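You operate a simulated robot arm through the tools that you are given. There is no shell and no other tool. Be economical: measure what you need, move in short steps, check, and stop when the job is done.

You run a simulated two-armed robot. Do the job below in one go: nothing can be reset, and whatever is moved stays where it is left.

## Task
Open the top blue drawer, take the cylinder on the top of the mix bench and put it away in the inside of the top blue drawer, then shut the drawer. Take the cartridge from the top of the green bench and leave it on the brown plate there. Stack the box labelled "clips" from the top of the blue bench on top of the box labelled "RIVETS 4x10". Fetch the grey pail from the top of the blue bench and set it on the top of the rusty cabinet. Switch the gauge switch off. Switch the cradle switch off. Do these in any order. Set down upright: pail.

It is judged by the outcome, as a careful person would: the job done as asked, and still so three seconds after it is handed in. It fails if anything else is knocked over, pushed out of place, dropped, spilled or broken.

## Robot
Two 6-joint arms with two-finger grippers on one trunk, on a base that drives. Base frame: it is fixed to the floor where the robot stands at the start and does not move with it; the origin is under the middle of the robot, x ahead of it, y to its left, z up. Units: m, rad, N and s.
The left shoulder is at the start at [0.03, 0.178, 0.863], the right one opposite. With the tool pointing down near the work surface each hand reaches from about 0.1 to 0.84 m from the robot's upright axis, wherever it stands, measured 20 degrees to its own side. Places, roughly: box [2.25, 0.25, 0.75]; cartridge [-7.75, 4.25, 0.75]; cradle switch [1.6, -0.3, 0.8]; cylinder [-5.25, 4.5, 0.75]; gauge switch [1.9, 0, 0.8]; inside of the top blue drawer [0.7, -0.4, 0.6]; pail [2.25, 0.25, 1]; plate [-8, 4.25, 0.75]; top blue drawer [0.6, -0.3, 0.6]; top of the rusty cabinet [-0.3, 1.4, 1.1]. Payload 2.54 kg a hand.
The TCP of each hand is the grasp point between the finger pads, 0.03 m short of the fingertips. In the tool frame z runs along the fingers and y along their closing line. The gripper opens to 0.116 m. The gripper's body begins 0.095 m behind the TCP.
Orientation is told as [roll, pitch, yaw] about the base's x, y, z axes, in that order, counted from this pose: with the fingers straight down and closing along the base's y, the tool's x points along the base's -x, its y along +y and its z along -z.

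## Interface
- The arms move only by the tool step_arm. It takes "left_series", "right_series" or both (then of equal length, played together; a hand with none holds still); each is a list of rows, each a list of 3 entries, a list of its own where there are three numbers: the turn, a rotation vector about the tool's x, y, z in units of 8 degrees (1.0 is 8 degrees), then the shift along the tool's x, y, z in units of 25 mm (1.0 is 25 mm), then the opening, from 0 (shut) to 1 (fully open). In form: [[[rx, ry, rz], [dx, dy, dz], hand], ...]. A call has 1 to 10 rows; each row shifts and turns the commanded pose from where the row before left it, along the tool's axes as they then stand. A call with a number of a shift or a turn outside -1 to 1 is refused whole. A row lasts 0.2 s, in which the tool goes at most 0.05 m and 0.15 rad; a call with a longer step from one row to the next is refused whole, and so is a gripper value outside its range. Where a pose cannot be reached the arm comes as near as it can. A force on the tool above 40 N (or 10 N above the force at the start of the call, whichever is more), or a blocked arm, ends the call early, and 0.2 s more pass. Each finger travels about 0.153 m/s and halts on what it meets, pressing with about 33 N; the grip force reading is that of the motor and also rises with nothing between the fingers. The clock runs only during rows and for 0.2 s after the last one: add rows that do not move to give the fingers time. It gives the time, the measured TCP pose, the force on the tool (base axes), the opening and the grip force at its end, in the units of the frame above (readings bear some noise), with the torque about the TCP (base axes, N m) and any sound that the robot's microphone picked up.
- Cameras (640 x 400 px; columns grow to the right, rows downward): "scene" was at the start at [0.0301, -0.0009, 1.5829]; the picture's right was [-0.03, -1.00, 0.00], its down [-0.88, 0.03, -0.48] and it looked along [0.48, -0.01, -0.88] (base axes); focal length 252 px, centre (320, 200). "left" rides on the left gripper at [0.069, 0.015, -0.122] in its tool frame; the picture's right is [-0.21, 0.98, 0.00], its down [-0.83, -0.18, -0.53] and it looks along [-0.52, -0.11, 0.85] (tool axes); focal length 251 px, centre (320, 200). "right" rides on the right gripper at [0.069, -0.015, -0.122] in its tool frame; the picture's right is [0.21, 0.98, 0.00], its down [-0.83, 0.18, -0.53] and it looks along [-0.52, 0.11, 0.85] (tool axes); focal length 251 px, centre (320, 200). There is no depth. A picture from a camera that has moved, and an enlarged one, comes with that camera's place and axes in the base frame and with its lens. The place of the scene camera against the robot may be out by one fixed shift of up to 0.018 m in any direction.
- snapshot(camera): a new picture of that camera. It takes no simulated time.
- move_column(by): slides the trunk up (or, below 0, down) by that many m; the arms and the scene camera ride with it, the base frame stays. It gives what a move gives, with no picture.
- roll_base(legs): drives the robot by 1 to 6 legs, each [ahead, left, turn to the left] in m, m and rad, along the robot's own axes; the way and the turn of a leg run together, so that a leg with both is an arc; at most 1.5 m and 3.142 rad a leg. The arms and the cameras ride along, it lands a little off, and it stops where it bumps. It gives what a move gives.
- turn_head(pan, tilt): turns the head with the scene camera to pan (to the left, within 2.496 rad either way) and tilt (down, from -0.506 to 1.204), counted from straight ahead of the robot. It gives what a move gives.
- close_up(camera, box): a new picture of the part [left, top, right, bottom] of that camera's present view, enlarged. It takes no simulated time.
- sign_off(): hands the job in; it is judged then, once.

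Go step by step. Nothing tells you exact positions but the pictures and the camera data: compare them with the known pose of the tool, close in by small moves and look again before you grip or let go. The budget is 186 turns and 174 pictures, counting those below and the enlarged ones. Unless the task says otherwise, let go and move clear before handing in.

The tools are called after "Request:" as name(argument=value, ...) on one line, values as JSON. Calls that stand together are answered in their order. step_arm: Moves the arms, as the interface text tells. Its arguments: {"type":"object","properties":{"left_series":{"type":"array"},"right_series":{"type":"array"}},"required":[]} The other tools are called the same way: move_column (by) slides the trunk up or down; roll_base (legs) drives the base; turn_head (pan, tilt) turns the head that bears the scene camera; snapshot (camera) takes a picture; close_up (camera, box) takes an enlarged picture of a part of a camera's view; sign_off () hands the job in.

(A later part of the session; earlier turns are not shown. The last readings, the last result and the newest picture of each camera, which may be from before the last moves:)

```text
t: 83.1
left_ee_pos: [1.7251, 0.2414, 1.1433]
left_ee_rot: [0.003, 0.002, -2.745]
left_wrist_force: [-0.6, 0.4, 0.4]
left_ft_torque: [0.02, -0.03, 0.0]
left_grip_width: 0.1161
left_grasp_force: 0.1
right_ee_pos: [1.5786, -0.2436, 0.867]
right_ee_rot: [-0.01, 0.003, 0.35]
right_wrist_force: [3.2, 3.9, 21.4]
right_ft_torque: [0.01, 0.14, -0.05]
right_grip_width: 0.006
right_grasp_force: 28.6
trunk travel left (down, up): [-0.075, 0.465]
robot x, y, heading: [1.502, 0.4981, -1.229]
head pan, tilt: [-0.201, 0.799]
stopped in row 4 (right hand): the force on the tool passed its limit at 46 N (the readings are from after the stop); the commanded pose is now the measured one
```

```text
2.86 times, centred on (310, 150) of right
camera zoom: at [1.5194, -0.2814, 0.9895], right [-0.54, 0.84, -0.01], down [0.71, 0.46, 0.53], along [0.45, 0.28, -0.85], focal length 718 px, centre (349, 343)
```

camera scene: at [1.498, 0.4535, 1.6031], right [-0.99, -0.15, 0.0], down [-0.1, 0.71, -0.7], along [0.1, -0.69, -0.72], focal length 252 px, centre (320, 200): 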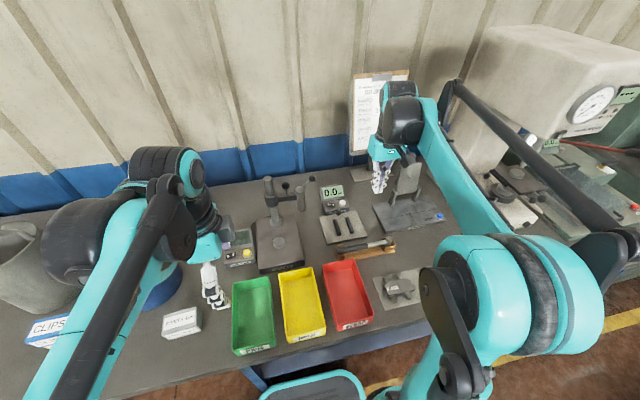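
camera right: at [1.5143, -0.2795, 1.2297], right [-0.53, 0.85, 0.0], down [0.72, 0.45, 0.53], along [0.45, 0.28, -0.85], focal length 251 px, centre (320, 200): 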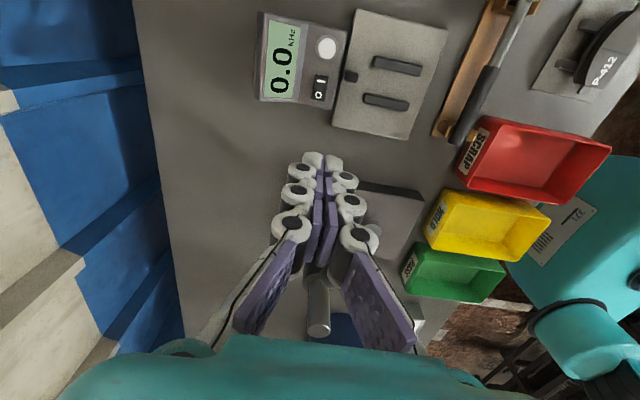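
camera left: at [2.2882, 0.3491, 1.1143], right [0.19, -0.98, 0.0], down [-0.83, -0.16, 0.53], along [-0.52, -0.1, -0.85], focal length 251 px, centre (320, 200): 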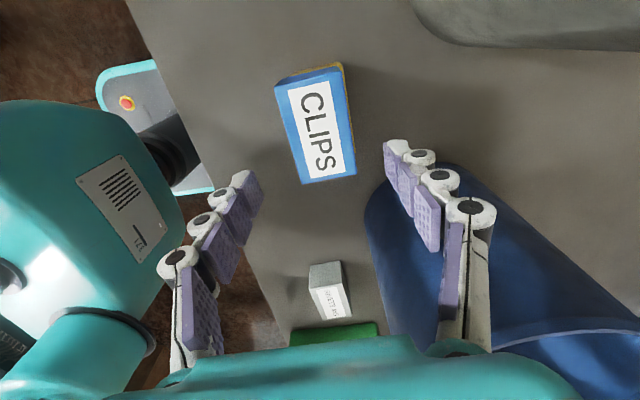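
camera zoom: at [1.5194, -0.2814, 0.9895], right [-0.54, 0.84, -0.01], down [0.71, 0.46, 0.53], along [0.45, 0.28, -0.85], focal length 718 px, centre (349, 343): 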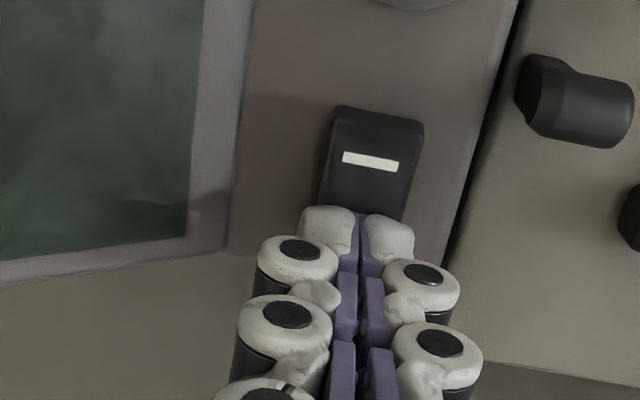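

Cradle display is off. Now lift and retract the right hand.

Request:
step_arm(right_series=[[[0, 0, 0], [0, 0, -1], 0], [[0, 0, 0], [0, 0, -1], 0], [[0, 0, 0], [0, 0, -1], 0], [[0, 0, 0], [0, 0, -1], 0], [[0, 0, 0], [0, 0, -1], 0], [[0, 0, 0], [0, 0, -1], 0], [[0, 0, 0], [0, 0, -1], 0], [[0, 0, 0], [0, 1, -1], 0], [[0, 0, 0], [0, 1, -1], 0], [[0, 0, 0], [0, 1, -1], 0]])

Request:
step_arm(right_series=[[[0, 0, 1], [0, 1, 0], 0], [[0, 0, 1], [0, 1, 0], 0], [[0, 0, 1], [0.4, 0.9, 0], 0], [[0, 0, 1], [0.5, 0.8, 0], 0], [[0, 0, 1], [0.6, 0.6, 0], 0], [[0, 0, 1], [0.6, 0.6, 0], 0], [[0, 0, 1], [0.6, 0.3, 0], 0], [[0, 0, 1], [0.6, 0, 0], 0], [[0, 0, 1], [0, 0, 0], 0], [[0, 0, 1], [0, 0, 0], 0]])

Request:
roll_base(legs=[[-0.08, 0, 0], [0, 0.6, 0]])

Request:
turn_head(pan=0.2, tilt=0.75)

Request:
snapshot(camera="scene")

Request:
snapshot(camera="left")

```text
t: 85.3
left_ee_pos: [1.7256, 0.2408, 1.1425]
left_ee_rot: [0.003, 0.004, -2.743]
left_wrist_force: [0.2, 0.6, 1.1]
left_ft_torque: [-0.02, -0.05, -0.02]
left_grip_width: 0.1161
left_grasp_force: 0.1
right_ee_pos: [1.5505, -0.1699, 1.1148]
right_ee_rot: [-0.009, 0.001, 0.349]
right_wrist_force: [0.0, 0.2, -0.2]
right_ft_torque: [-0.04, 0.0, 0.02]
right_grip_width: 0.0
right_grasp_force: 28.6
trunk travel left (down, up): [-0.075, 0.465]
robot x, y, heading: [1.5054, 0.5013, -1.22]
head pan, tilt: [-0.201, 0.799]
```

```text
t: 87.5
left_ee_pos: [1.7251, 0.2393, 1.1427]
left_ee_rot: [0.0, 0.004, -2.744]
left_wrist_force: [0.7, 0.1, -0.5]
left_ft_torque: [-0.02, 0.02, 0.01]
left_grip_width: 0.1162
left_grasp_force: 0.0
right_ee_pos: [1.4733, -0.0231, 1.1126]
right_ee_rot: [-0.004, -0.006, -1.048]
right_wrist_force: [0.0, 0.1, -0.2]
right_ft_torque: [-0.01, -0.01, -0.01]
right_grip_width: 0.0
right_grasp_force: 28.3
trunk travel left (down, up): [-0.075, 0.465]
robot x, y, heading: [1.4998, 0.5001, -1.224]
head pan, tilt: [-0.201, 0.799]
```

```text
t: 91.5
left_ee_pos: [2.2582, 0.5232, 1.1416]
left_ee_rot: [0.0, 0.001, -2.731]
left_wrist_force: [-0.4, 0.1, 0.3]
left_ft_torque: [-0.02, 0.03, -0.01]
left_grip_width: 0.116
left_grasp_force: 0.0
right_ee_pos: [2.009, 0.2557, 1.1122]
right_ee_rot: [-0.002, -0.008, -1.037]
right_wrist_force: [0.4, 0.6, 0.5]
right_ft_torque: [-0.01, 0.03, 0.0]
right_grip_width: 0.0
right_grasp_force: 29.2
trunk travel left (down, up): [-0.075, 0.465]
robot x, y, heading: [2.03, 0.779, -1.208]
head pan, tilt: [-0.201, 0.799]
```

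```text
t: 92.4
left_ee_pos: [2.2574, 0.5225, 1.1428]
left_ee_rot: [0.0, 0.001, -2.73]
left_wrist_force: [0.0, 0.9, 0.2]
left_ft_torque: [-0.02, 0.03, 0.01]
left_grip_width: 0.1161
left_grasp_force: 0.1
right_ee_pos: [2.0094, 0.256, 1.1112]
right_ee_rot: [-0.005, -0.007, -1.035]
right_wrist_force: [-0.3, 0.2, 0.0]
right_ft_torque: [0.01, 0.02, -0.03]
right_grip_width: 0.0001
right_grasp_force: 28.3
trunk travel left (down, up): [-0.075, 0.465]
robot x, y, heading: [2.0293, 0.7821, -1.211]
head pan, tilt: [0.201, 0.75]
```

```text
107 pictures are left
camera scene: at [2.0604, 0.7416, 1.607], right [-0.85, -0.53, 0.0], down [-0.36, 0.58, -0.73], along [0.39, -0.62, -0.68], focal length 252 px, centre (320, 200)
```

scene: 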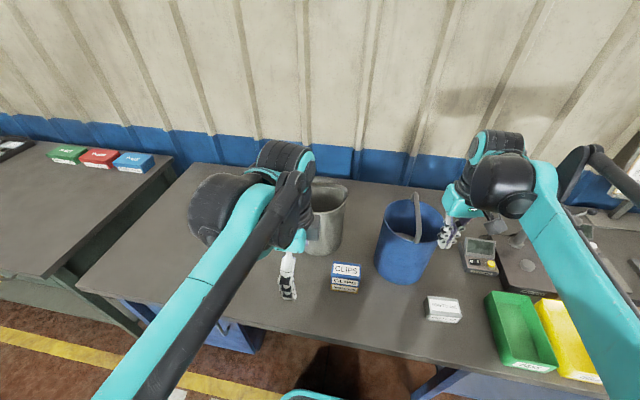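

```text
106 pictures are left
camera left: at [2.3265, 0.5368, 1.2653], right [0.19, -0.98, 0.0], down [-0.83, -0.16, 0.53], along [-0.52, -0.1, -0.85], focal length 251 px, centre (320, 200)
```

left: 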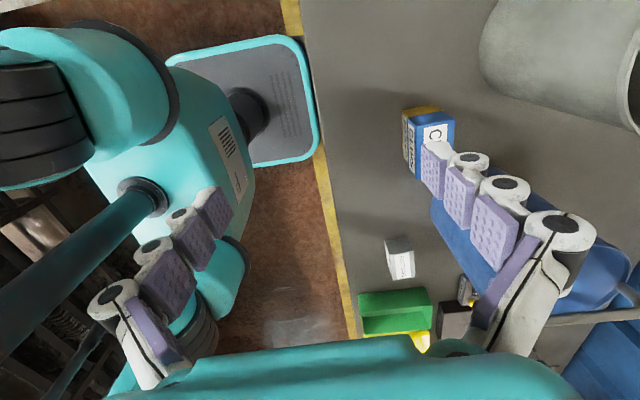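

Request:
move_column(by=0.2)

Request:
close_up(camera="scene", box=[240, 130, 400, 270])

Request:
snapshot(camera="right")

```text
t: 94.5
left_ee_pos: [2.2577, 0.5235, 1.342]
left_ee_rot: [0.002, 0.003, -2.733]
left_wrist_force: [0.8, -0.3, 0.6]
left_ft_torque: [-0.01, 0.04, 0.03]
left_grip_width: 0.116
left_grasp_force: 0.0
right_ee_pos: [2.0088, 0.2547, 1.3134]
right_ee_rot: [-0.004, -0.007, -1.036]
right_wrist_force: [0.4, 0.1, -0.4]
right_ft_torque: [-0.01, -0.03, 0.0]
right_grip_width: 0.0
right_grasp_force: 28.5
trunk travel left (down, up): [-0.275, 0.265]
robot x, y, heading: [2.0324, 0.7852, -1.211]
head pan, tilt: [0.201, 0.75]
```

```text
2.86 times, centred on (320, 200) of scene
camera zoom: at [2.0605, 0.7415, 1.8069], right [-0.85, -0.53, 0.0], down [-0.36, 0.58, -0.73], along [0.39, -0.62, -0.68], focal length 721 px, centre (320, 200)
```

zoom: 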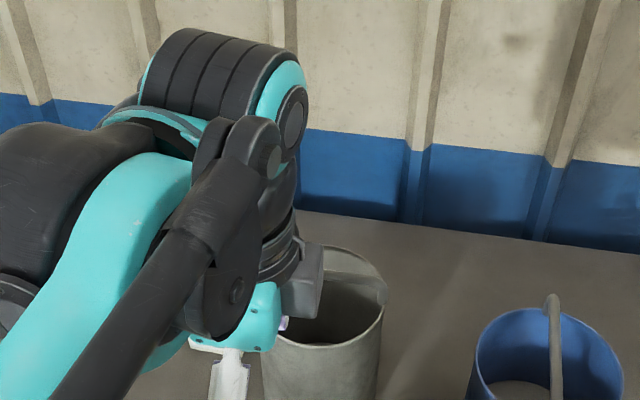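

```text
104 pictures are left
camera right: at [1.9614, 0.3082, 1.4338], right [0.73, 0.68, 0.0], down [0.58, -0.61, 0.54], along [0.37, -0.4, -0.84], focal length 251 px, centre (320, 200)
```

right: 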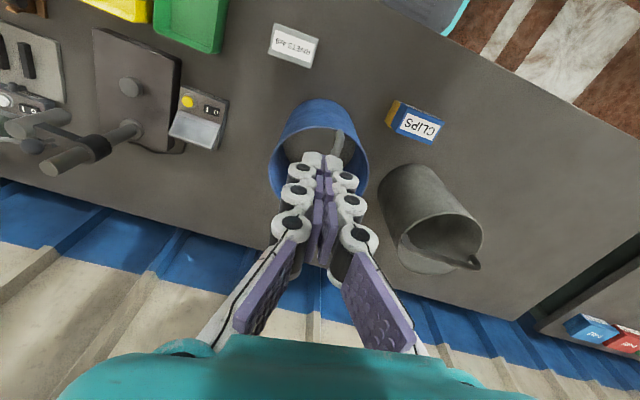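

Request:
close_up(camera="right", box=[360, 150, 520, 290])

```text
2.86 times, centred on (440, 220) of right
camera zoom: at [1.9614, 0.3082, 1.4338], right [0.73, 0.68, 0.0], down [0.58, -0.61, 0.54], along [0.37, -0.4, -0.84], focal length 718 px, centre (-23, 143)
```

zoom: 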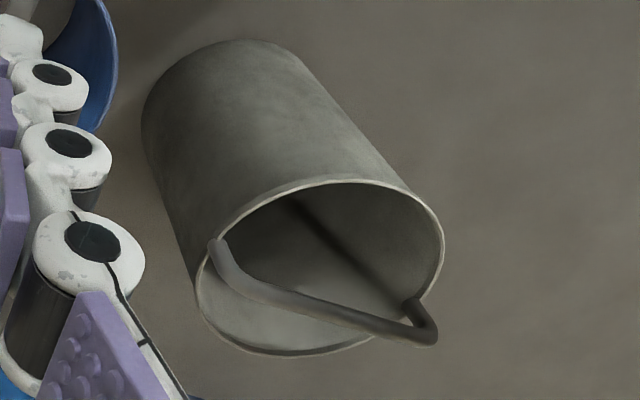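

The right camera gives a good look: grey pail rim centre ≈(2.41, 0.21, 1.03), bail upright, bar along the bench at z≈1.065. I'll bring the left hand over the bail.

Request:
step_arm(left_series=[[[0, 0, 0], [0, 1, 0], 1], [[0, 0, 0], [0, 1, 0], 1], [[0, 0, 0], [0, 1, 0], 1], [[0, 0, 0], [0, 1, 0], 1], [[0, 0, 0], [0, 1, 0], 1], [[0, 0, 0], [0, 1, 0], 1], [[0, 0, 0], [0, 1, 0], 1], [[0, 0, 0], [0.3, 1, 0], 1], [[0, 0, 0], [0.3, 1, 0], 1], [[0, 0, 0], [0, 0, 0], 1]])

Request:
step_arm(left_series=[[[0, 0, 0], [0, 1, 1], 1], [[0, 0, 0], [0, 1, 1], 1], [[0, 0, 0], [0, 1, 1], 1], [[0, 0, 0], [0, 1, 1], 1], [[0, 0, 0], [0, 1, 1], 1], [[0, 0, 0], [0, 0, 1], 1], [[0, 0, 0], [0, 0, 0], 1]])

Request:
snapshot(camera="left")

Request:
close_up(camera="right", box=[360, 150, 520, 290])

```text
t: 96.7
left_ee_pos: [2.3601, 0.3223, 1.3445]
left_ee_rot: [0.001, 0.005, -2.732]
left_wrist_force: [0.9, 1.3, 0.3]
left_ft_torque: [-0.04, -0.01, -0.02]
left_grip_width: 0.1159
left_grasp_force: 0.1
right_ee_pos: [2.0085, 0.2556, 1.313]
right_ee_rot: [-0.002, -0.008, -1.036]
right_wrist_force: [-0.9, 0.9, 0.0]
right_ft_torque: [-0.03, 0.05, 0.02]
right_grip_width: 0.0003
right_grasp_force: 28.7
trunk travel left (down, up): [-0.275, 0.265]
robot x, y, heading: [2.0338, 0.7846, -1.208]
head pan, tilt: [0.201, 0.75]
```

```text
t: 98.3
left_ee_pos: [2.4092, 0.2071, 1.1929]
left_ee_rot: [0.001, 0.004, -2.731]
left_wrist_force: [-0.4, 1.0, 0.3]
left_ft_torque: [0.0, 0.0, -0.04]
left_grip_width: 0.1159
left_grasp_force: 0.0
right_ee_pos: [2.0099, 0.2563, 1.3121]
right_ee_rot: [-0.001, -0.006, -1.035]
right_wrist_force: [-0.4, -0.6, 0.2]
right_ft_torque: [0.01, -0.04, 0.01]
right_grip_width: 0.0
right_grasp_force: 29.2
trunk travel left (down, up): [-0.275, 0.265]
robot x, y, heading: [2.0326, 0.7866, -1.21]
head pan, tilt: [0.201, 0.75]
```

```text
102 pictures are left
camera left: at [2.4789, 0.2211, 1.3167], right [0.19, -0.98, 0.0], down [-0.83, -0.16, 0.53], along [-0.52, -0.1, -0.85], focal length 251 px, centre (320, 200)
```

left: 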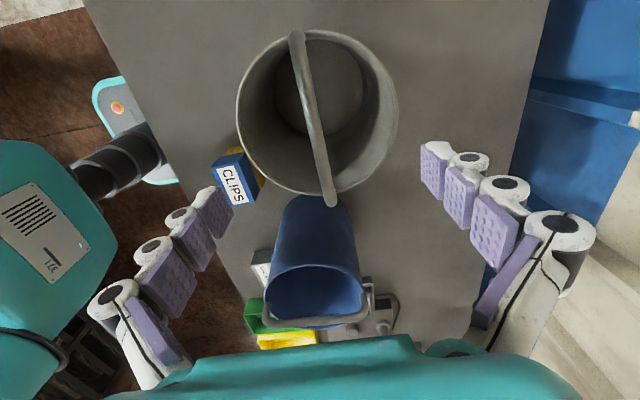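

```text
2.86 times, centred on (440, 220) of right
camera zoom: at [1.9613, 0.308, 1.4339], right [0.73, 0.68, 0.0], down [0.58, -0.61, 0.54], along [0.37, -0.4, -0.84], focal length 718 px, centre (-23, 143)
```

zoom: 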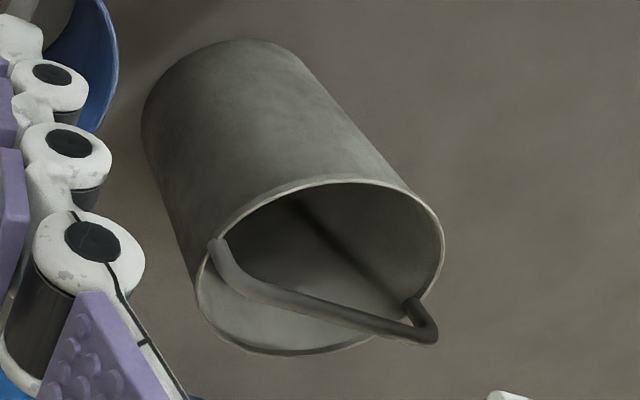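

Request:
step_arm(left_series=[[[0, 0, 0], [0, -0.2, 1], 1], [[0, 0, 0], [0, 0, 1], 1], [[0, 0, 0], [0, 0, 1], 1], [[0, 0, 0], [0, 0, 1], 1], [[0, 0, 0], [0, 0, 0], 1]])

Request:
snapshot(camera="left")

Request:
close_up(camera="right", box=[360, 150, 520, 290])

```text
t: 99.5
left_ee_pos: [2.4089, 0.2105, 1.0922]
left_ee_rot: [0.0, 0.003, -2.731]
left_wrist_force: [0.0, 0.3, -0.9]
left_ft_torque: [0.01, -0.01, 0.02]
left_grip_width: 0.1162
left_grasp_force: 0.0
right_ee_pos: [2.0078, 0.2566, 1.313]
right_ee_rot: [-0.003, -0.008, -1.035]
right_wrist_force: [-0.4, 0.3, -0.3]
right_ft_torque: [-0.01, -0.06, 0.01]
right_grip_width: 0.0002
right_grasp_force: 28.6
trunk travel left (down, up): [-0.275, 0.265]
robot x, y, heading: [2.0341, 0.7854, -1.215]
head pan, tilt: [0.201, 0.75]
```

```text
100 pictures are left
camera left: at [2.478, 0.2254, 1.2148], right [0.19, -0.98, 0.0], down [-0.83, -0.16, 0.53], along [-0.52, -0.1, -0.85], focal length 251 px, centre (320, 200)
```

left: 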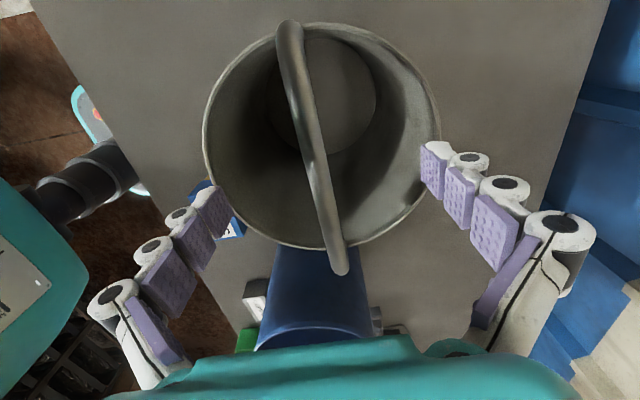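

```text
2.86 times, centred on (440, 220) of right
camera zoom: at [1.9611, 0.3086, 1.4341], right [0.73, 0.68, 0.0], down [0.58, -0.61, 0.54], along [0.37, -0.4, -0.84], focal length 718 px, centre (-23, 143)
```

zoom: 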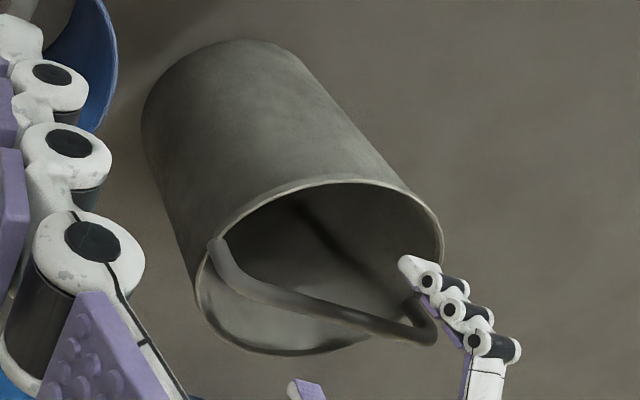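

Request:
step_arm(left_series=[[[0, 0, 0], [-0.2, 0, 0], 0.7], [[0, 0, 0], [0, 0, 0], 0.5], [[0, 0, 0], [0, 0, 0.5], 0.5], [[0, 0, 0], [0, 0, 0.5], 0.5], [[0, 0, 0], [0, 0, 0], 0.5]])

Request:
snapshot(camera="left")

Request:
close_up(camera="right", box=[360, 150, 520, 290])

```text
t: 100.7
left_ee_pos: [2.4042, 0.2097, 1.0657]
left_ee_rot: [0.001, 0.003, -2.732]
left_wrist_force: [0.2, -0.2, 0.3]
left_ft_torque: [0.01, -0.03, -0.01]
left_grip_width: 0.058
left_grasp_force: 0.3
right_ee_pos: [2.0094, 0.256, 1.3122]
right_ee_rot: [-0.003, -0.007, -1.034]
right_wrist_force: [0.4, -0.4, 0.3]
right_ft_torque: [0.02, 0.01, -0.01]
right_grip_width: 0.0
right_grasp_force: 28.6
trunk travel left (down, up): [-0.275, 0.265]
robot x, y, heading: [2.0335, 0.7853, -1.208]
head pan, tilt: [0.201, 0.75]
```

```text
98 pictures are left
camera left: at [2.4737, 0.2247, 1.1902], right [0.19, -0.98, 0.0], down [-0.83, -0.16, 0.53], along [-0.52, -0.1, -0.85], focal length 251 px, centre (320, 200)
```

left: 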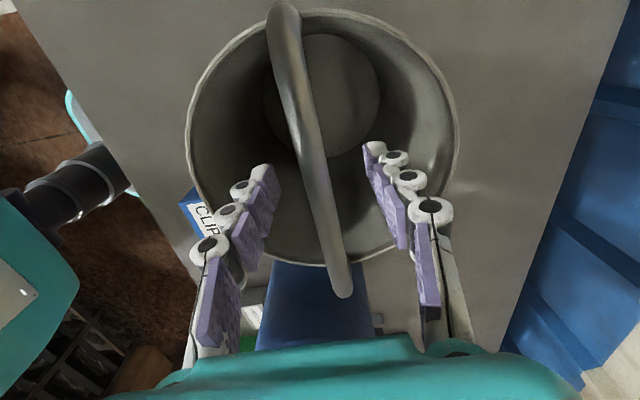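

```text
2.86 times, centred on (440, 220) of right
camera zoom: at [1.9613, 0.3082, 1.4339], right [0.73, 0.68, 0.0], down [0.58, -0.61, 0.54], along [0.37, -0.4, -0.84], focal length 718 px, centre (-23, 143)
```

zoom: 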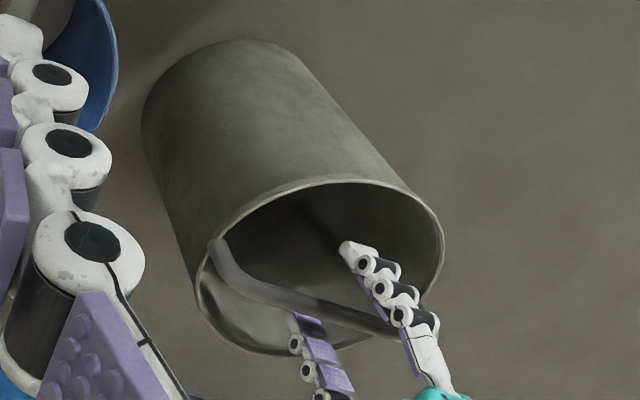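

Request:
step_arm(left_series=[[[0, 0, 0], [0, 0, 0.3], 0.5], [[0, 0, 0], [0, 0, 0], 0.35], [[0, 0, 0], [0, 0, 0], 0.2], [[0, 0, 0], [0, 0, 0], 0.1], [[0, 0, 0], [0, 0, 0], 0.0], [[0, 0, 0], [0, 0, 0], 0.0], [[0, 0, 0], [0, 0, 0], 0.0]])

Request:
snapshot(camera="left")

Request:
close_up(camera="right", box=[360, 150, 520, 290])

```text
t: 102.3
left_ee_pos: [2.4045, 0.2097, 1.0599]
left_ee_rot: [0.001, 0.003, -2.731]
left_wrist_force: [-1.2, 0.9, 0.9]
left_ft_torque: [0.02, -0.04, -0.03]
left_grip_width: 0.0116
left_grasp_force: 32.5
right_ee_pos: [2.0099, 0.2561, 1.3118]
right_ee_rot: [-0.002, -0.007, -1.038]
right_wrist_force: [-0.7, 0.1, -0.5]
right_ft_torque: [0.0, 0.01, -0.02]
right_grip_width: 0.0
right_grasp_force: 28.5
trunk travel left (down, up): [-0.275, 0.265]
robot x, y, heading: [2.0342, 0.7798, -1.212]
head pan, tilt: [0.201, 0.75]
```

```text
96 pictures are left
camera left: at [2.4734, 0.2242, 1.1827], right [0.19, -0.98, 0.0], down [-0.83, -0.16, 0.53], along [-0.52, -0.1, -0.85], focal length 251 px, centre (320, 200)
```

left: 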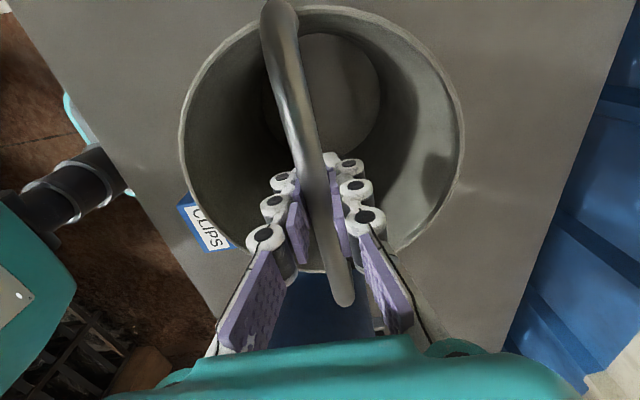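

```text
2.86 times, centred on (440, 220) of right
camera zoom: at [1.9614, 0.308, 1.4338], right [0.73, 0.68, 0.0], down [0.58, -0.61, 0.54], along [0.37, -0.4, -0.84], focal length 718 px, centre (-23, 143)
```

zoom: 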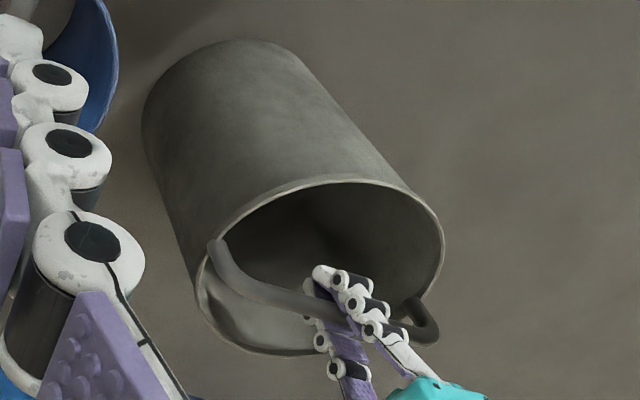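

Bail gripped (11.6 mm). Lift gently.

Request:
step_arm(left_series=[[[0, 0, 0], [0, 0, -0.3], 0.0], [[0, 0, 0], [0, 0, -0.5], 0.0], [[0, 0, 0], [0, 0, -0.6], 0.0], [[0, 0, 0], [0, 0, -0.7], 0.0], [[0, 0, 0], [0, 0, -0.8], 0.0], [[0, 0, 0], [0, 0, 0], 0.0]])

Request:
snapshot(camera="right")

Request:
snapshot(camera="left")

```text
t: 103.7
left_ee_pos: [2.4056, 0.211, 1.1335]
left_ee_rot: [-0.001, 0.003, -2.732]
left_wrist_force: [-0.3, 0.5, -7.4]
left_ft_torque: [-0.02, -0.05, 0.02]
left_grip_width: 0.012
left_grasp_force: 33.2
right_ee_pos: [2.0077, 0.2542, 1.3118]
right_ee_rot: [-0.003, -0.008, -1.036]
right_wrist_force: [-0.8, 0.4, 0.4]
right_ft_torque: [-0.03, 0.04, -0.01]
right_grip_width: 0.0004
right_grasp_force: 28.7
trunk travel left (down, up): [-0.275, 0.265]
robot x, y, heading: [2.0302, 0.7839, -1.206]
head pan, tilt: [0.201, 0.75]
```

```text
94 pictures are left
camera right: at [1.962, 0.3071, 1.4335], right [0.73, 0.68, 0.0], down [0.58, -0.61, 0.54], along [0.37, -0.4, -0.84], focal length 251 px, centre (320, 200)
```

right: 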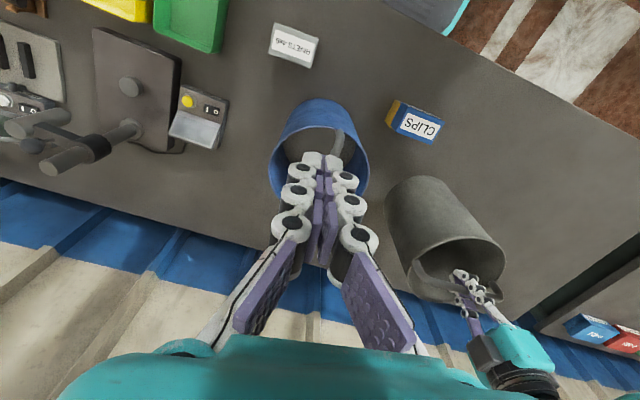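

```text
93 pictures are left
camera left: at [2.474, 0.2251, 1.2549], right [0.19, -0.98, 0.0], down [-0.83, -0.16, 0.53], along [-0.52, -0.1, -0.85], focal length 251 px, centre (320, 200)
```

left: 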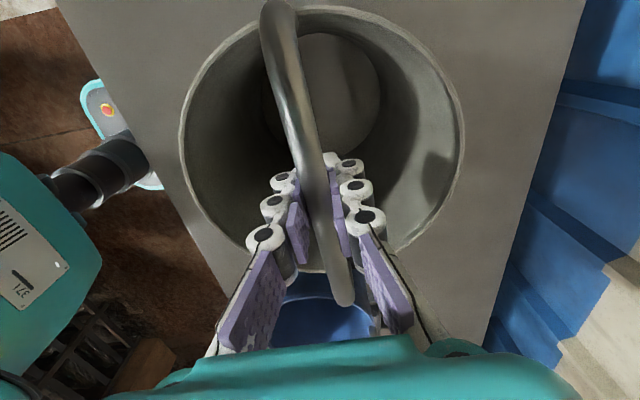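

Pail is held upright. I'll raise the trunk fully and pull the pail in over the robot's front before driving.

Request:
move_column(by=0.265)

Request:
step_arm(left_series=[[[0, 0, 0], [0, -0.5, -0.5], 0], [[0, 0, 0], [0, -1, -0.5], 0], [[0, 0, 0], [0, -1, -0.5], 0], [[0, 0, 0], [0, -1, 0], 0], [[0, 0, 0], [0, -1, 0], 0], [[0, 0, 0], [0, -1, 0], 0], [[0, 0, 0], [0, -1, 0], 0], [[0, 0, 0], [0, -1, 0], 0], [[0, 0, 0], [0, -1, 0], 0], [[0, 0, 0], [0, -0.5, 0], 0]])

Request:
roll_base(legs=[[-0.38, 0, 0]])

Request:
snapshot(camera="scene")

Request:
turn_head(pan=-1.8, tilt=0.45)

Request:
snapshot(camera="scene")

```text
t: 106.4
left_ee_pos: [2.4053, 0.211, 1.3957]
left_ee_rot: [0.001, 0.002, -2.731]
left_wrist_force: [0.1, -0.2, -8.0]
left_ft_torque: [-0.01, -0.04, 0.0]
left_grip_width: 0.0118
left_grasp_force: 33.1
right_ee_pos: [2.0098, 0.2546, 1.5761]
right_ee_rot: [-0.003, -0.007, -1.034]
right_wrist_force: [0.1, 0.4, 0.2]
right_ft_torque: [0.01, -0.02, -0.01]
right_grip_width: 0.0
right_grasp_force: 28.5
trunk travel left (down, up): [-0.54, 0.0]
robot x, y, heading: [2.0319, 0.7837, -1.213]
head pan, tilt: [0.201, 0.75]
```

```text
t: 108.6
left_ee_pos: [2.3156, 0.4174, 1.4361]
left_ee_rot: [0.0, 0.004, -2.733]
left_wrist_force: [0.2, -0.7, -7.2]
left_ft_torque: [-0.03, -0.07, -0.01]
left_grip_width: 0.0115
left_grasp_force: 33.1
right_ee_pos: [2.0095, 0.2563, 1.5778]
right_ee_rot: [-0.003, -0.006, -1.035]
right_wrist_force: [0.2, 0.0, 0.3]
right_ft_torque: [0.0, 0.01, 0.0]
right_grip_width: 0.0
right_grasp_force: 28.9
trunk travel left (down, up): [-0.54, 0.0]
robot x, y, heading: [2.0347, 0.7863, -1.212]
head pan, tilt: [0.201, 0.75]
```

```text
t: 111.0
left_ee_pos: [2.1855, 0.7642, 1.4352]
left_ee_rot: [0.0, 0.004, -2.724]
left_wrist_force: [0.6, -0.1, -8.5]
left_ft_torque: [0.03, -0.04, 0.02]
left_grip_width: 0.0116
left_grasp_force: 33.4
right_ee_pos: [1.882, 0.601, 1.5763]
right_ee_rot: [0.0, -0.008, -1.031]
right_wrist_force: [-0.2, -0.9, -0.4]
right_ft_torque: [0.04, 0.01, 0.01]
right_grip_width: 0.0
right_grasp_force: 28.8
trunk travel left (down, up): [-0.54, 0.0]
robot x, y, heading: [1.9004, 1.1289, -1.208]
head pan, tilt: [0.201, 0.75]
```

```text
92 pictures are left
camera scene: at [1.9304, 1.086, 2.0719], right [-0.84, -0.54, 0.0], down [-0.37, 0.58, -0.73], along [0.39, -0.62, -0.68], focal length 252 px, centre (320, 200)
```

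scene: 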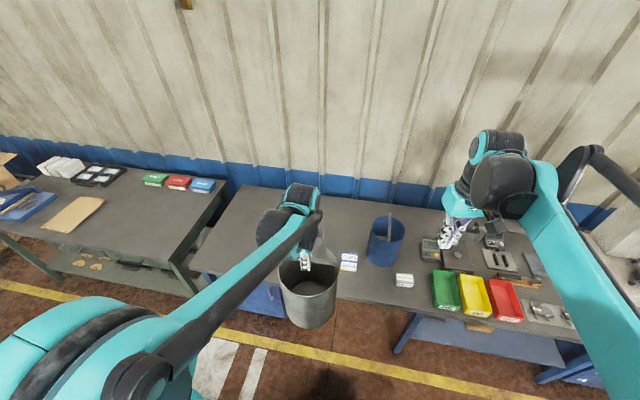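

```text
t: 112.9
left_ee_pos: [2.1857, 0.7653, 1.4352]
left_ee_rot: [0.001, 0.004, -2.724]
left_wrist_force: [0.4, 0.1, -7.3]
left_ft_torque: [-0.02, -0.02, 0.0]
left_grip_width: 0.012
left_grasp_force: 32.4
right_ee_pos: [1.8801, 0.6034, 1.5764]
right_ee_rot: [-0.004, -0.007, -1.03]
right_wrist_force: [0.2, 0.0, -0.4]
right_ft_torque: [0.02, 0.02, -0.04]
right_grip_width: 0.0
right_grasp_force: 28.1
trunk travel left (down, up): [-0.54, 0.0]
robot x, y, heading: [1.9006, 1.1318, -1.208]
head pan, tilt: [-1.799, 0.45]
```

```text
91 pictures are left
camera scene: at [1.7942, 1.1455, 2.0985], right [-0.14, 0.99, 0.0], down [0.43, 0.06, -0.9], along [-0.89, -0.12, -0.44], focal length 252 px, centre (320, 200)
```

scene: 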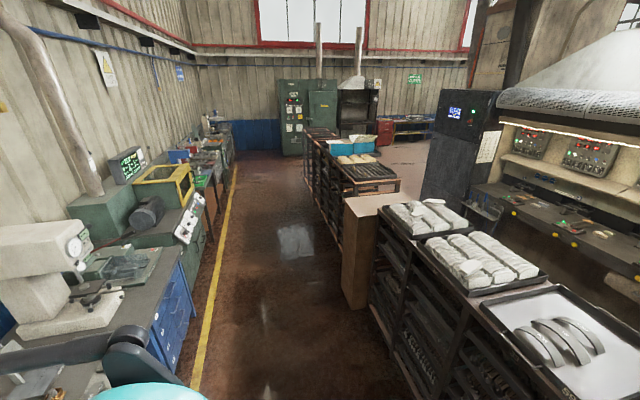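

Overview obtained: the rusty cabinet stands along the aisle. I'll turn around in mid-aisle and drive sideways to it.

Request:
roll_base(legs=[[0, 0, -3.13], [0, 1.2, 0], [0, 0.5, 0]])

Request:
turn_head(pan=0.2, tilt=0.8)

Request:
snapshot(camera="scene")

```text
t: 128.9
left_ee_pos: [0.0304, 0.7501, 1.4357]
left_ee_rot: [-0.001, 0.004, 0.488]
left_wrist_force: [0.7, -0.2, -6.7]
left_ft_torque: [-0.05, 0.01, 0.0]
left_grip_width: 0.0116
left_grasp_force: 33.0
right_ee_pos: [0.3217, 0.9351, 1.5771]
right_ee_rot: [-0.001, -0.006, 2.185]
right_wrist_force: [-0.5, 0.2, -0.2]
right_ft_torque: [-0.02, 0.01, 0.0]
right_grip_width: 0.0
right_grasp_force: 28.5
trunk travel left (down, up): [-0.54, 0.0]
robot x, y, heading: [0.3406, 0.4066, 2.007]
head pan, tilt: [-1.799, 0.45]
```

```text
t: 130.8
left_ee_pos: [0.0298, 0.7488, 1.4354]
left_ee_rot: [0.0, 0.001, 0.487]
left_wrist_force: [0.0, 0.4, -7.4]
left_ft_torque: [-0.02, 0.05, 0.0]
left_grip_width: 0.0118
left_grasp_force: 33.2
right_ee_pos: [0.3212, 0.9344, 1.5766]
right_ee_rot: [-0.003, -0.006, 2.184]
right_wrist_force: [0.6, 0.1, 0.9]
right_ft_torque: [0.0, 0.02, 0.02]
right_grip_width: 0.0
right_grasp_force: 28.3
trunk travel left (down, up): [-0.54, 0.0]
robot x, y, heading: [0.3394, 0.4091, 2.012]
head pan, tilt: [0.201, 0.799]
```

```text
90 pictures are left
camera scene: at [0.2986, 0.4454, 2.068], right [0.8, 0.6, 0.0], down [0.43, -0.58, -0.7], along [-0.41, 0.56, -0.72], focal length 252 px, centre (320, 200)
```

scene: 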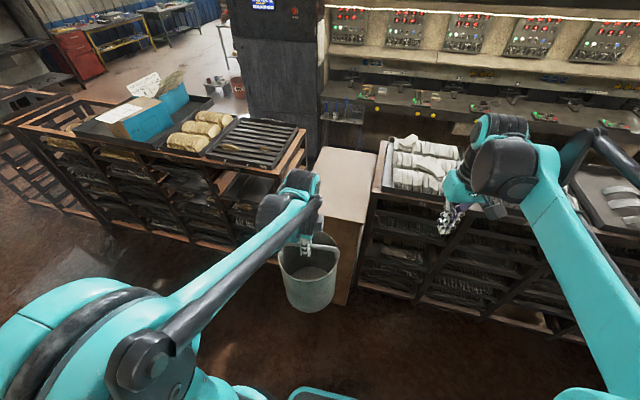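

Request:
step_arm(left_series=[[[0, 0, 0], [0, 0, -1], 0], [[0, 0, 0], [0, 0, -1], 0], [[0, 0, 0], [0, 0, -1], 0], [[0, 0, 0], [0, 0, 0], 0]])

Request:
roll_base(legs=[[0.4, 0, 0]])

Request:
snapshot(camera="scene")

Request:
snapshot(camera="left")

Request:
snapshot(camera="right")

```text
t: 131.8
left_ee_pos: [0.0286, 0.7498, 1.5111]
left_ee_rot: [-0.002, 0.002, 0.49]
left_wrist_force: [0.3, -0.2, -6.8]
left_ft_torque: [0.0, 0.03, 0.03]
left_grip_width: 0.0117
left_grasp_force: 33.2
right_ee_pos: [0.3207, 0.9338, 1.5769]
right_ee_rot: [-0.005, -0.006, 2.185]
right_wrist_force: [-0.1, 0.7, 0.1]
right_ft_torque: [0.01, -0.03, -0.03]
right_grip_width: 0.0
right_grasp_force: 28.1
trunk travel left (down, up): [-0.54, 0.0]
robot x, y, heading: [0.3398, 0.4027, 2.006]
head pan, tilt: [0.201, 0.799]
```

```text
t: 134.3
left_ee_pos: [-0.1378, 1.1068, 1.5111]
left_ee_rot: [0.004, 0.001, 0.491]
left_wrist_force: [-0.3, -0.7, -7.6]
left_ft_torque: [-0.03, 0.01, -0.01]
left_grip_width: 0.0118
left_grasp_force: 32.8
right_ee_pos: [0.1516, 1.2914, 1.5777]
right_ee_rot: [-0.005, -0.008, 2.186]
right_wrist_force: [0.0, 0.0, -0.3]
right_ft_torque: [0.02, -0.02, 0.0]
right_grip_width: 0.0
right_grasp_force: 28.7
trunk travel left (down, up): [-0.54, 0.0]
robot x, y, heading: [0.1744, 0.7652, 2.01]
head pan, tilt: [0.201, 0.799]
```

```text
89 pictures are left
camera scene: at [0.1315, 0.8023, 2.0681], right [0.8, 0.6, 0.0], down [0.43, -0.57, -0.7], along [-0.42, 0.56, -0.72], focal length 252 px, centre (320, 200)
```

scene: 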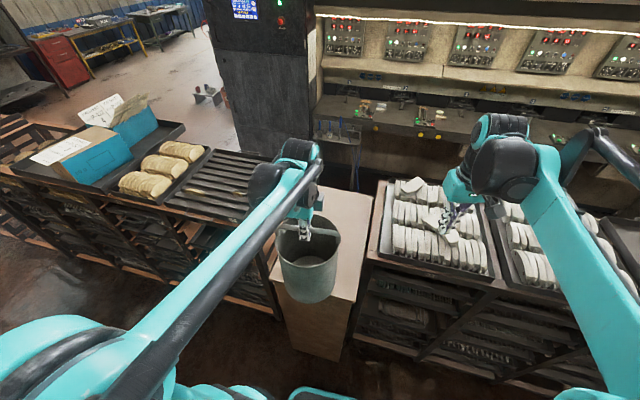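

```text
88 pictures are left
camera left: at [-0.206, 1.0885, 1.6341], right [-0.27, 0.96, 0.0], down [0.82, 0.23, 0.53], along [0.51, 0.14, -0.85], focal length 251 px, centre (320, 200)
```

left: 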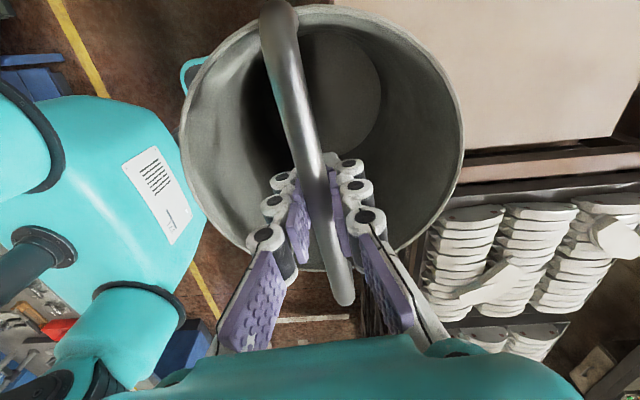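

```text
87 pictures are left
camera right: at [0.2067, 1.2424, 1.6992], right [-0.67, -0.74, 0.0], down [-0.62, 0.57, 0.54], along [-0.4, 0.37, -0.84], focal length 251 px, centre (320, 200)
```

right: 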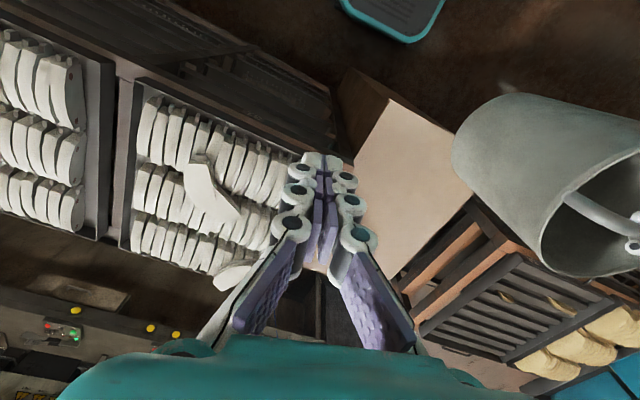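

Request:
roll_base(legs=[[0.1, 0, 0]])

Request:
step_arm(left_series=[[[0, 0, 0], [-0.3, 1, 0], 0], [[0, 0, 0], [-0.3, 1, 0], 0], [[0, 0, 0], [-0.4, 1, 0], 0], [[0, 0, 0], [0, 1, 0], 0], [[0, 0, 0], [0, 1, 0], 0], [[0, 0, 0], [0, 1, 0], 0], [[0, 0, 0], [0, 0, 0], 0]])

Request:
snapshot(camera="right")

Request:
snapshot(camera="scene")

```text
t: 135.4
left_ee_pos: [-0.1796, 1.1953, 1.5118]
left_ee_rot: [0.002, 0.001, 0.492]
left_wrist_force: [0.5, -0.8, -8.0]
left_ft_torque: [-0.05, -0.03, -0.05]
left_grip_width: 0.012
left_grasp_force: 33.6
right_ee_pos: [0.1106, 1.3808, 1.5773]
right_ee_rot: [-0.004, -0.008, 2.186]
right_wrist_force: [-0.7, 1.2, 0.4]
right_ft_torque: [0.0, 0.02, 0.0]
right_grip_width: 0.0
right_grasp_force: 28.5
trunk travel left (down, up): [-0.54, 0.0]
robot x, y, heading: [0.1269, 0.858, 2.016]
head pan, tilt: [0.201, 0.799]
```

```text
t: 137.0
left_ee_pos: [-0.2287, 1.3389, 1.5116]
left_ee_rot: [0.0, 0.001, 0.491]
left_wrist_force: [-0.2, -0.1, -6.9]
left_ft_torque: [-0.03, 0.03, -0.02]
left_grip_width: 0.0118
left_grasp_force: 33.6
right_ee_pos: [0.1089, 1.3825, 1.5783]
right_ee_rot: [-0.002, -0.006, 2.187]
right_wrist_force: [-1.0, 0.5, -0.2]
right_ft_torque: [0.02, 0.02, -0.04]
right_grip_width: 0.0001
right_grasp_force: 28.7
trunk travel left (down, up): [-0.54, 0.0]
robot x, y, heading: [0.1315, 0.8572, 2.008]
head pan, tilt: [0.201, 0.799]
```

```text
86 pictures are left
camera right: at [0.1635, 1.3335, 1.6992], right [-0.67, -0.74, 0.0], down [-0.62, 0.56, 0.54], along [-0.4, 0.37, -0.84], focal length 251 px, centre (320, 200)
```

right: 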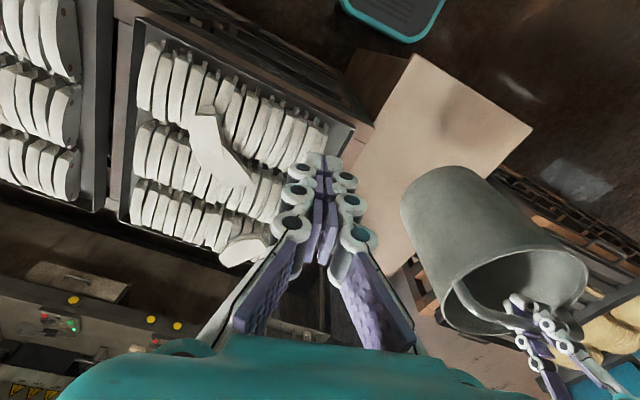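

```text
85 pictures are left
camera scene: at [0.0886, 0.8936, 2.0681], right [0.8, 0.6, 0.0], down [0.43, -0.57, -0.7], along [-0.42, 0.56, -0.72], focal length 252 px, centre (320, 200)
```

scene: 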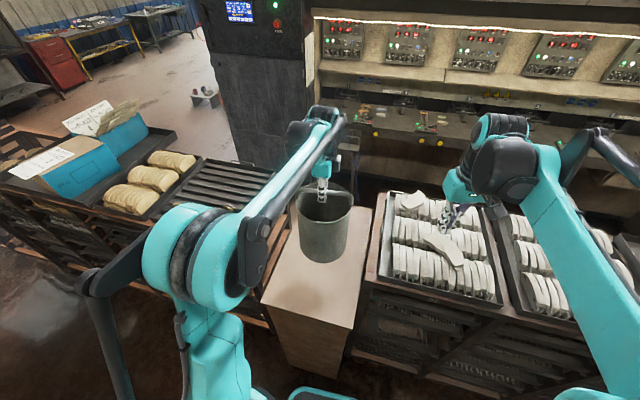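

Request:
step_arm(left_series=[[[0, 0, 0], [0, 0, 0.9], 0], [[0, 0, 0], [0, 0, 0.9], 0], [[0, 0, 0], [0, 0, 0.9], 0], [[0, 0, 0], [0, 0, 0.9], 0], [[0, 0, 0], [0, 0, 0], 0]])

Request:
step_arm(left_series=[[[0, 0, 0], [0, 0, 0.3], 0], [[0, 0, 0], [0, 0, 0.3], 0], [[0, 0, 0], [0, 0, 0.3], 0], [[0, 0, 0], [0, 0, 0.3], 0], [[0, 0, 0], [0, 0, 0.2], 0], [[0, 0, 0], [0, 0, 0.2], 0]])

Request:
snapshot(camera="right")

Request:
close_up(camera="scene", box=[240, 150, 400, 350])

```text
t: 138.2
left_ee_pos: [-0.2296, 1.3417, 1.4209]
left_ee_rot: [-0.001, 0.003, 0.493]
left_wrist_force: [0.3, -0.2, -8.0]
left_ft_torque: [-0.02, 0.03, 0.03]
left_grip_width: 0.0117
left_grasp_force: 33.4
right_ee_pos: [0.1096, 1.3837, 1.5779]
right_ee_rot: [-0.003, -0.009, 2.187]
right_wrist_force: [-0.1, 0.2, 0.0]
right_ft_torque: [0.0, -0.01, 0.0]
right_grip_width: 0.0001
right_grasp_force: 28.8
trunk travel left (down, up): [-0.54, 0.0]
robot x, y, heading: [0.1328, 0.856, 2.013]
head pan, tilt: [0.201, 0.799]
```

```text
t: 139.6
left_ee_pos: [-0.2309, 1.3418, 1.3808]
left_ee_rot: [0.0, 0.003, 0.489]
left_wrist_force: [-0.7, -0.3, -6.5]
left_ft_torque: [0.0, 0.01, 0.0]
left_grip_width: 0.0117
left_grasp_force: 32.7
right_ee_pos: [0.109, 1.3836, 1.5766]
right_ee_rot: [-0.004, -0.008, 2.187]
right_wrist_force: [-0.3, 0.4, -0.2]
right_ft_torque: [-0.01, 0.02, -0.01]
right_grip_width: 0.0004
right_grasp_force: 29.3
trunk travel left (down, up): [-0.54, 0.0]
robot x, y, heading: [0.1285, 0.8571, 2.011]
head pan, tilt: [0.201, 0.799]
```

```text
84 pictures are left
camera right: at [0.1629, 1.3349, 1.6987], right [-0.67, -0.74, 0.0], down [-0.62, 0.57, 0.54], along [-0.4, 0.37, -0.84], focal length 251 px, centre (320, 200)
```

right: 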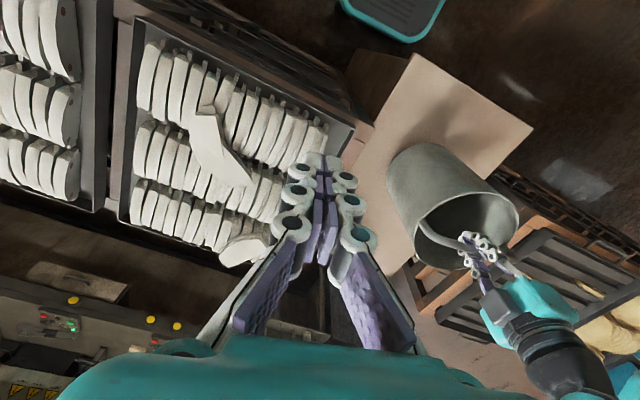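

```text
2.00 times, centred on (320, 250) of scene
camera zoom: at [0.0879, 0.8952, 2.068], right [0.8, 0.6, 0.0], down [0.43, -0.58, -0.7], along [-0.42, 0.56, -0.72], focal length 505 px, centre (320, 100)
```

zoom: 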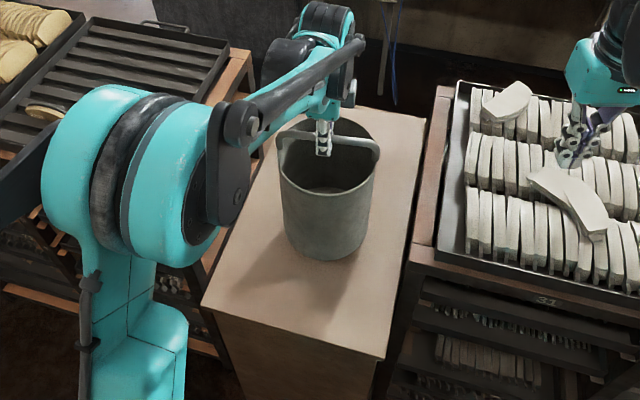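

Request:
step_arm(left_series=[[[0, 0, 0], [0, 0, 0.2], 0], [[0, 0, 0], [0, 0, 0.2], 0], [[0, 0, 0], [0, 0, 0.15], 0], [[0, 0, 0], [0, 0, 0], 0]])

```text
t: 140.6
left_ee_pos: [-0.2302, 1.3433, 1.3664]
left_ee_rot: [0.0, 0.004, 0.491]
left_wrist_force: [0.0, 0.0, -7.8]
left_ft_torque: [0.0, 0.0, -0.01]
left_grip_width: 0.0119
left_grasp_force: 32.6
right_ee_pos: [0.1104, 1.3832, 1.5774]
right_ee_rot: [-0.003, -0.008, 2.187]
right_wrist_force: [-0.4, -0.6, -0.7]
right_ft_torque: [-0.01, -0.01, -0.03]
right_grip_width: 0.0002
right_grasp_force: 28.3
trunk travel left (down, up): [-0.54, 0.0]
robot x, y, heading: [0.1319, 0.854, 2.007]
head pan, tilt: [0.201, 0.799]
```

Request:
step_arm(left_series=[[[0, 0, 0], [0, 0, 0.2], 0], [[0, 0, 0], [0, 0, 0.2], 0], [[0, 0, 0], [0, 0, 0.2], 0], [[0, 0, 0], [0, 0, 0.2], 0], [[0, 0, 0], [0, 0, 0], 0]])

Request:
close_up(camera="scene", box=[240, 150, 400, 350])

```text
t: 141.8
left_ee_pos: [-0.2313, 1.342, 1.3472]
left_ee_rot: [0.002, 0.002, 0.489]
left_wrist_force: [0.7, 0.0, -6.7]
left_ft_torque: [-0.03, -0.01, -0.02]
left_grip_width: 0.0117
left_grasp_force: 33.0
right_ee_pos: [0.1094, 1.3828, 1.5766]
right_ee_rot: [-0.004, -0.007, 2.187]
right_wrist_force: [-0.2, 0.0, 0.2]
right_ft_torque: [0.0, 0.0, -0.02]
right_grip_width: 0.0002
right_grasp_force: 28.7
trunk travel left (down, up): [-0.54, 0.0]
robot x, y, heading: [0.1293, 0.8525, 2.009]
head pan, tilt: [0.201, 0.799]
```

```text
2.00 times, centred on (320, 250) of scene
camera zoom: at [0.0881, 0.8949, 2.068], right [0.8, 0.6, 0.0], down [0.43, -0.58, -0.7], along [-0.42, 0.56, -0.72], focal length 505 px, centre (320, 100)
```

zoom: 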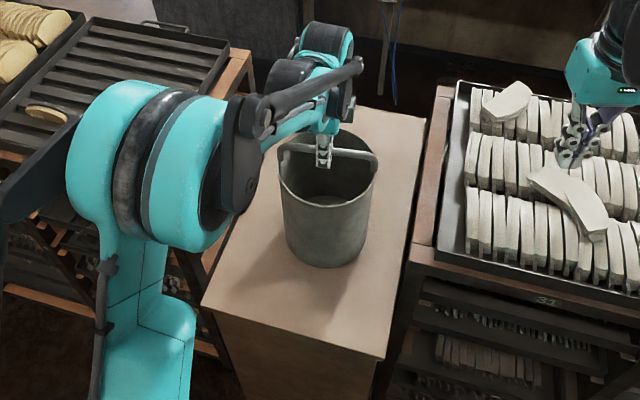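

Request:
step_arm(left_series=[[[0, 0, 0], [0, 0, 0.2], 0], [[0, 0, 0], [0, 0, 0.2], 0], [[0, 0, 0], [0, 0, 0.2], 0], [[0, 0, 0], [0, 0, 0.2], 0], [[0, 0, 0], [0, 0, 0.2], 0], [[0, 0, 0], [0, 0, 0], 0]])

Request:
close_up(camera="scene", box=[240, 150, 400, 350])

Request:
snapshot(camera="right")

```text
t: 142.8
left_ee_pos: [-0.2314, 1.3435, 1.33]
left_ee_rot: [0.004, 0.004, 0.491]
left_wrist_force: [-2.9, 3.9, 8.2]
left_ft_torque: [0.16, -0.39, -0.02]
left_grip_width: 0.0102
left_grasp_force: 33.6
right_ee_pos: [0.1096, 1.3826, 1.5775]
right_ee_rot: [-0.003, -0.009, 2.186]
right_wrist_force: [0.9, 1.2, 0.6]
right_ft_torque: [-0.02, -0.01, -0.03]
right_grip_width: 0.0
right_grasp_force: 28.5
trunk travel left (down, up): [-0.54, 0.0]
robot x, y, heading: [0.1293, 0.8537, 2.011]
head pan, tilt: [0.201, 0.799]
stopped in row 4 (left hand): the force on the tool passed its limit at 51 N (the readings are from after the stop); the commanded pose is now the measured one
```

```text
2.00 times, centred on (320, 250) of scene
camera zoom: at [0.0887, 0.894, 2.0679], right [0.8, 0.6, 0.0], down [0.43, -0.57, -0.7], along [-0.42, 0.56, -0.72], focal length 505 px, centre (320, 100)
```

zoom: 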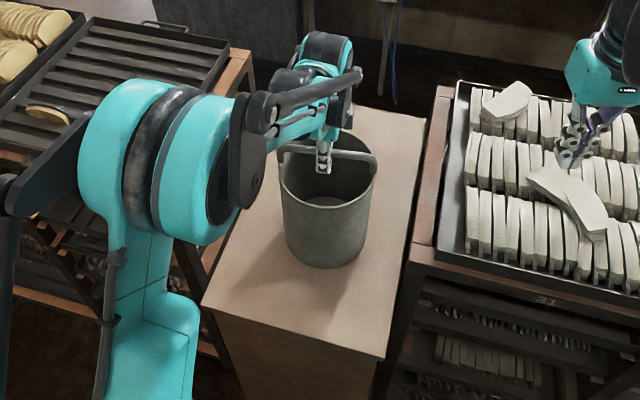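

```text
80 pictures are left
camera right: at [0.1636, 1.3339, 1.6989], right [-0.67, -0.74, 0.0], down [-0.62, 0.56, 0.54], along [-0.4, 0.37, -0.84], focal length 251 px, centre (320, 200)
```

right: 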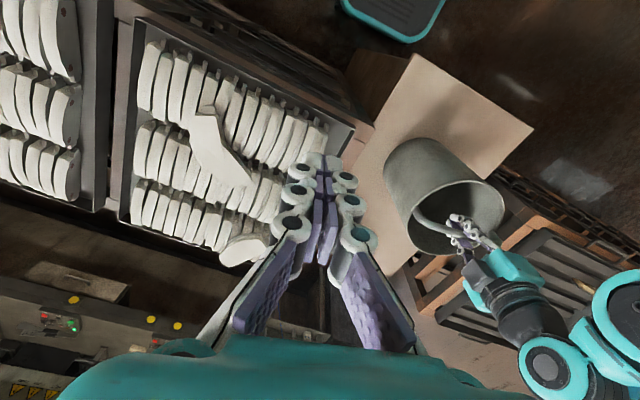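

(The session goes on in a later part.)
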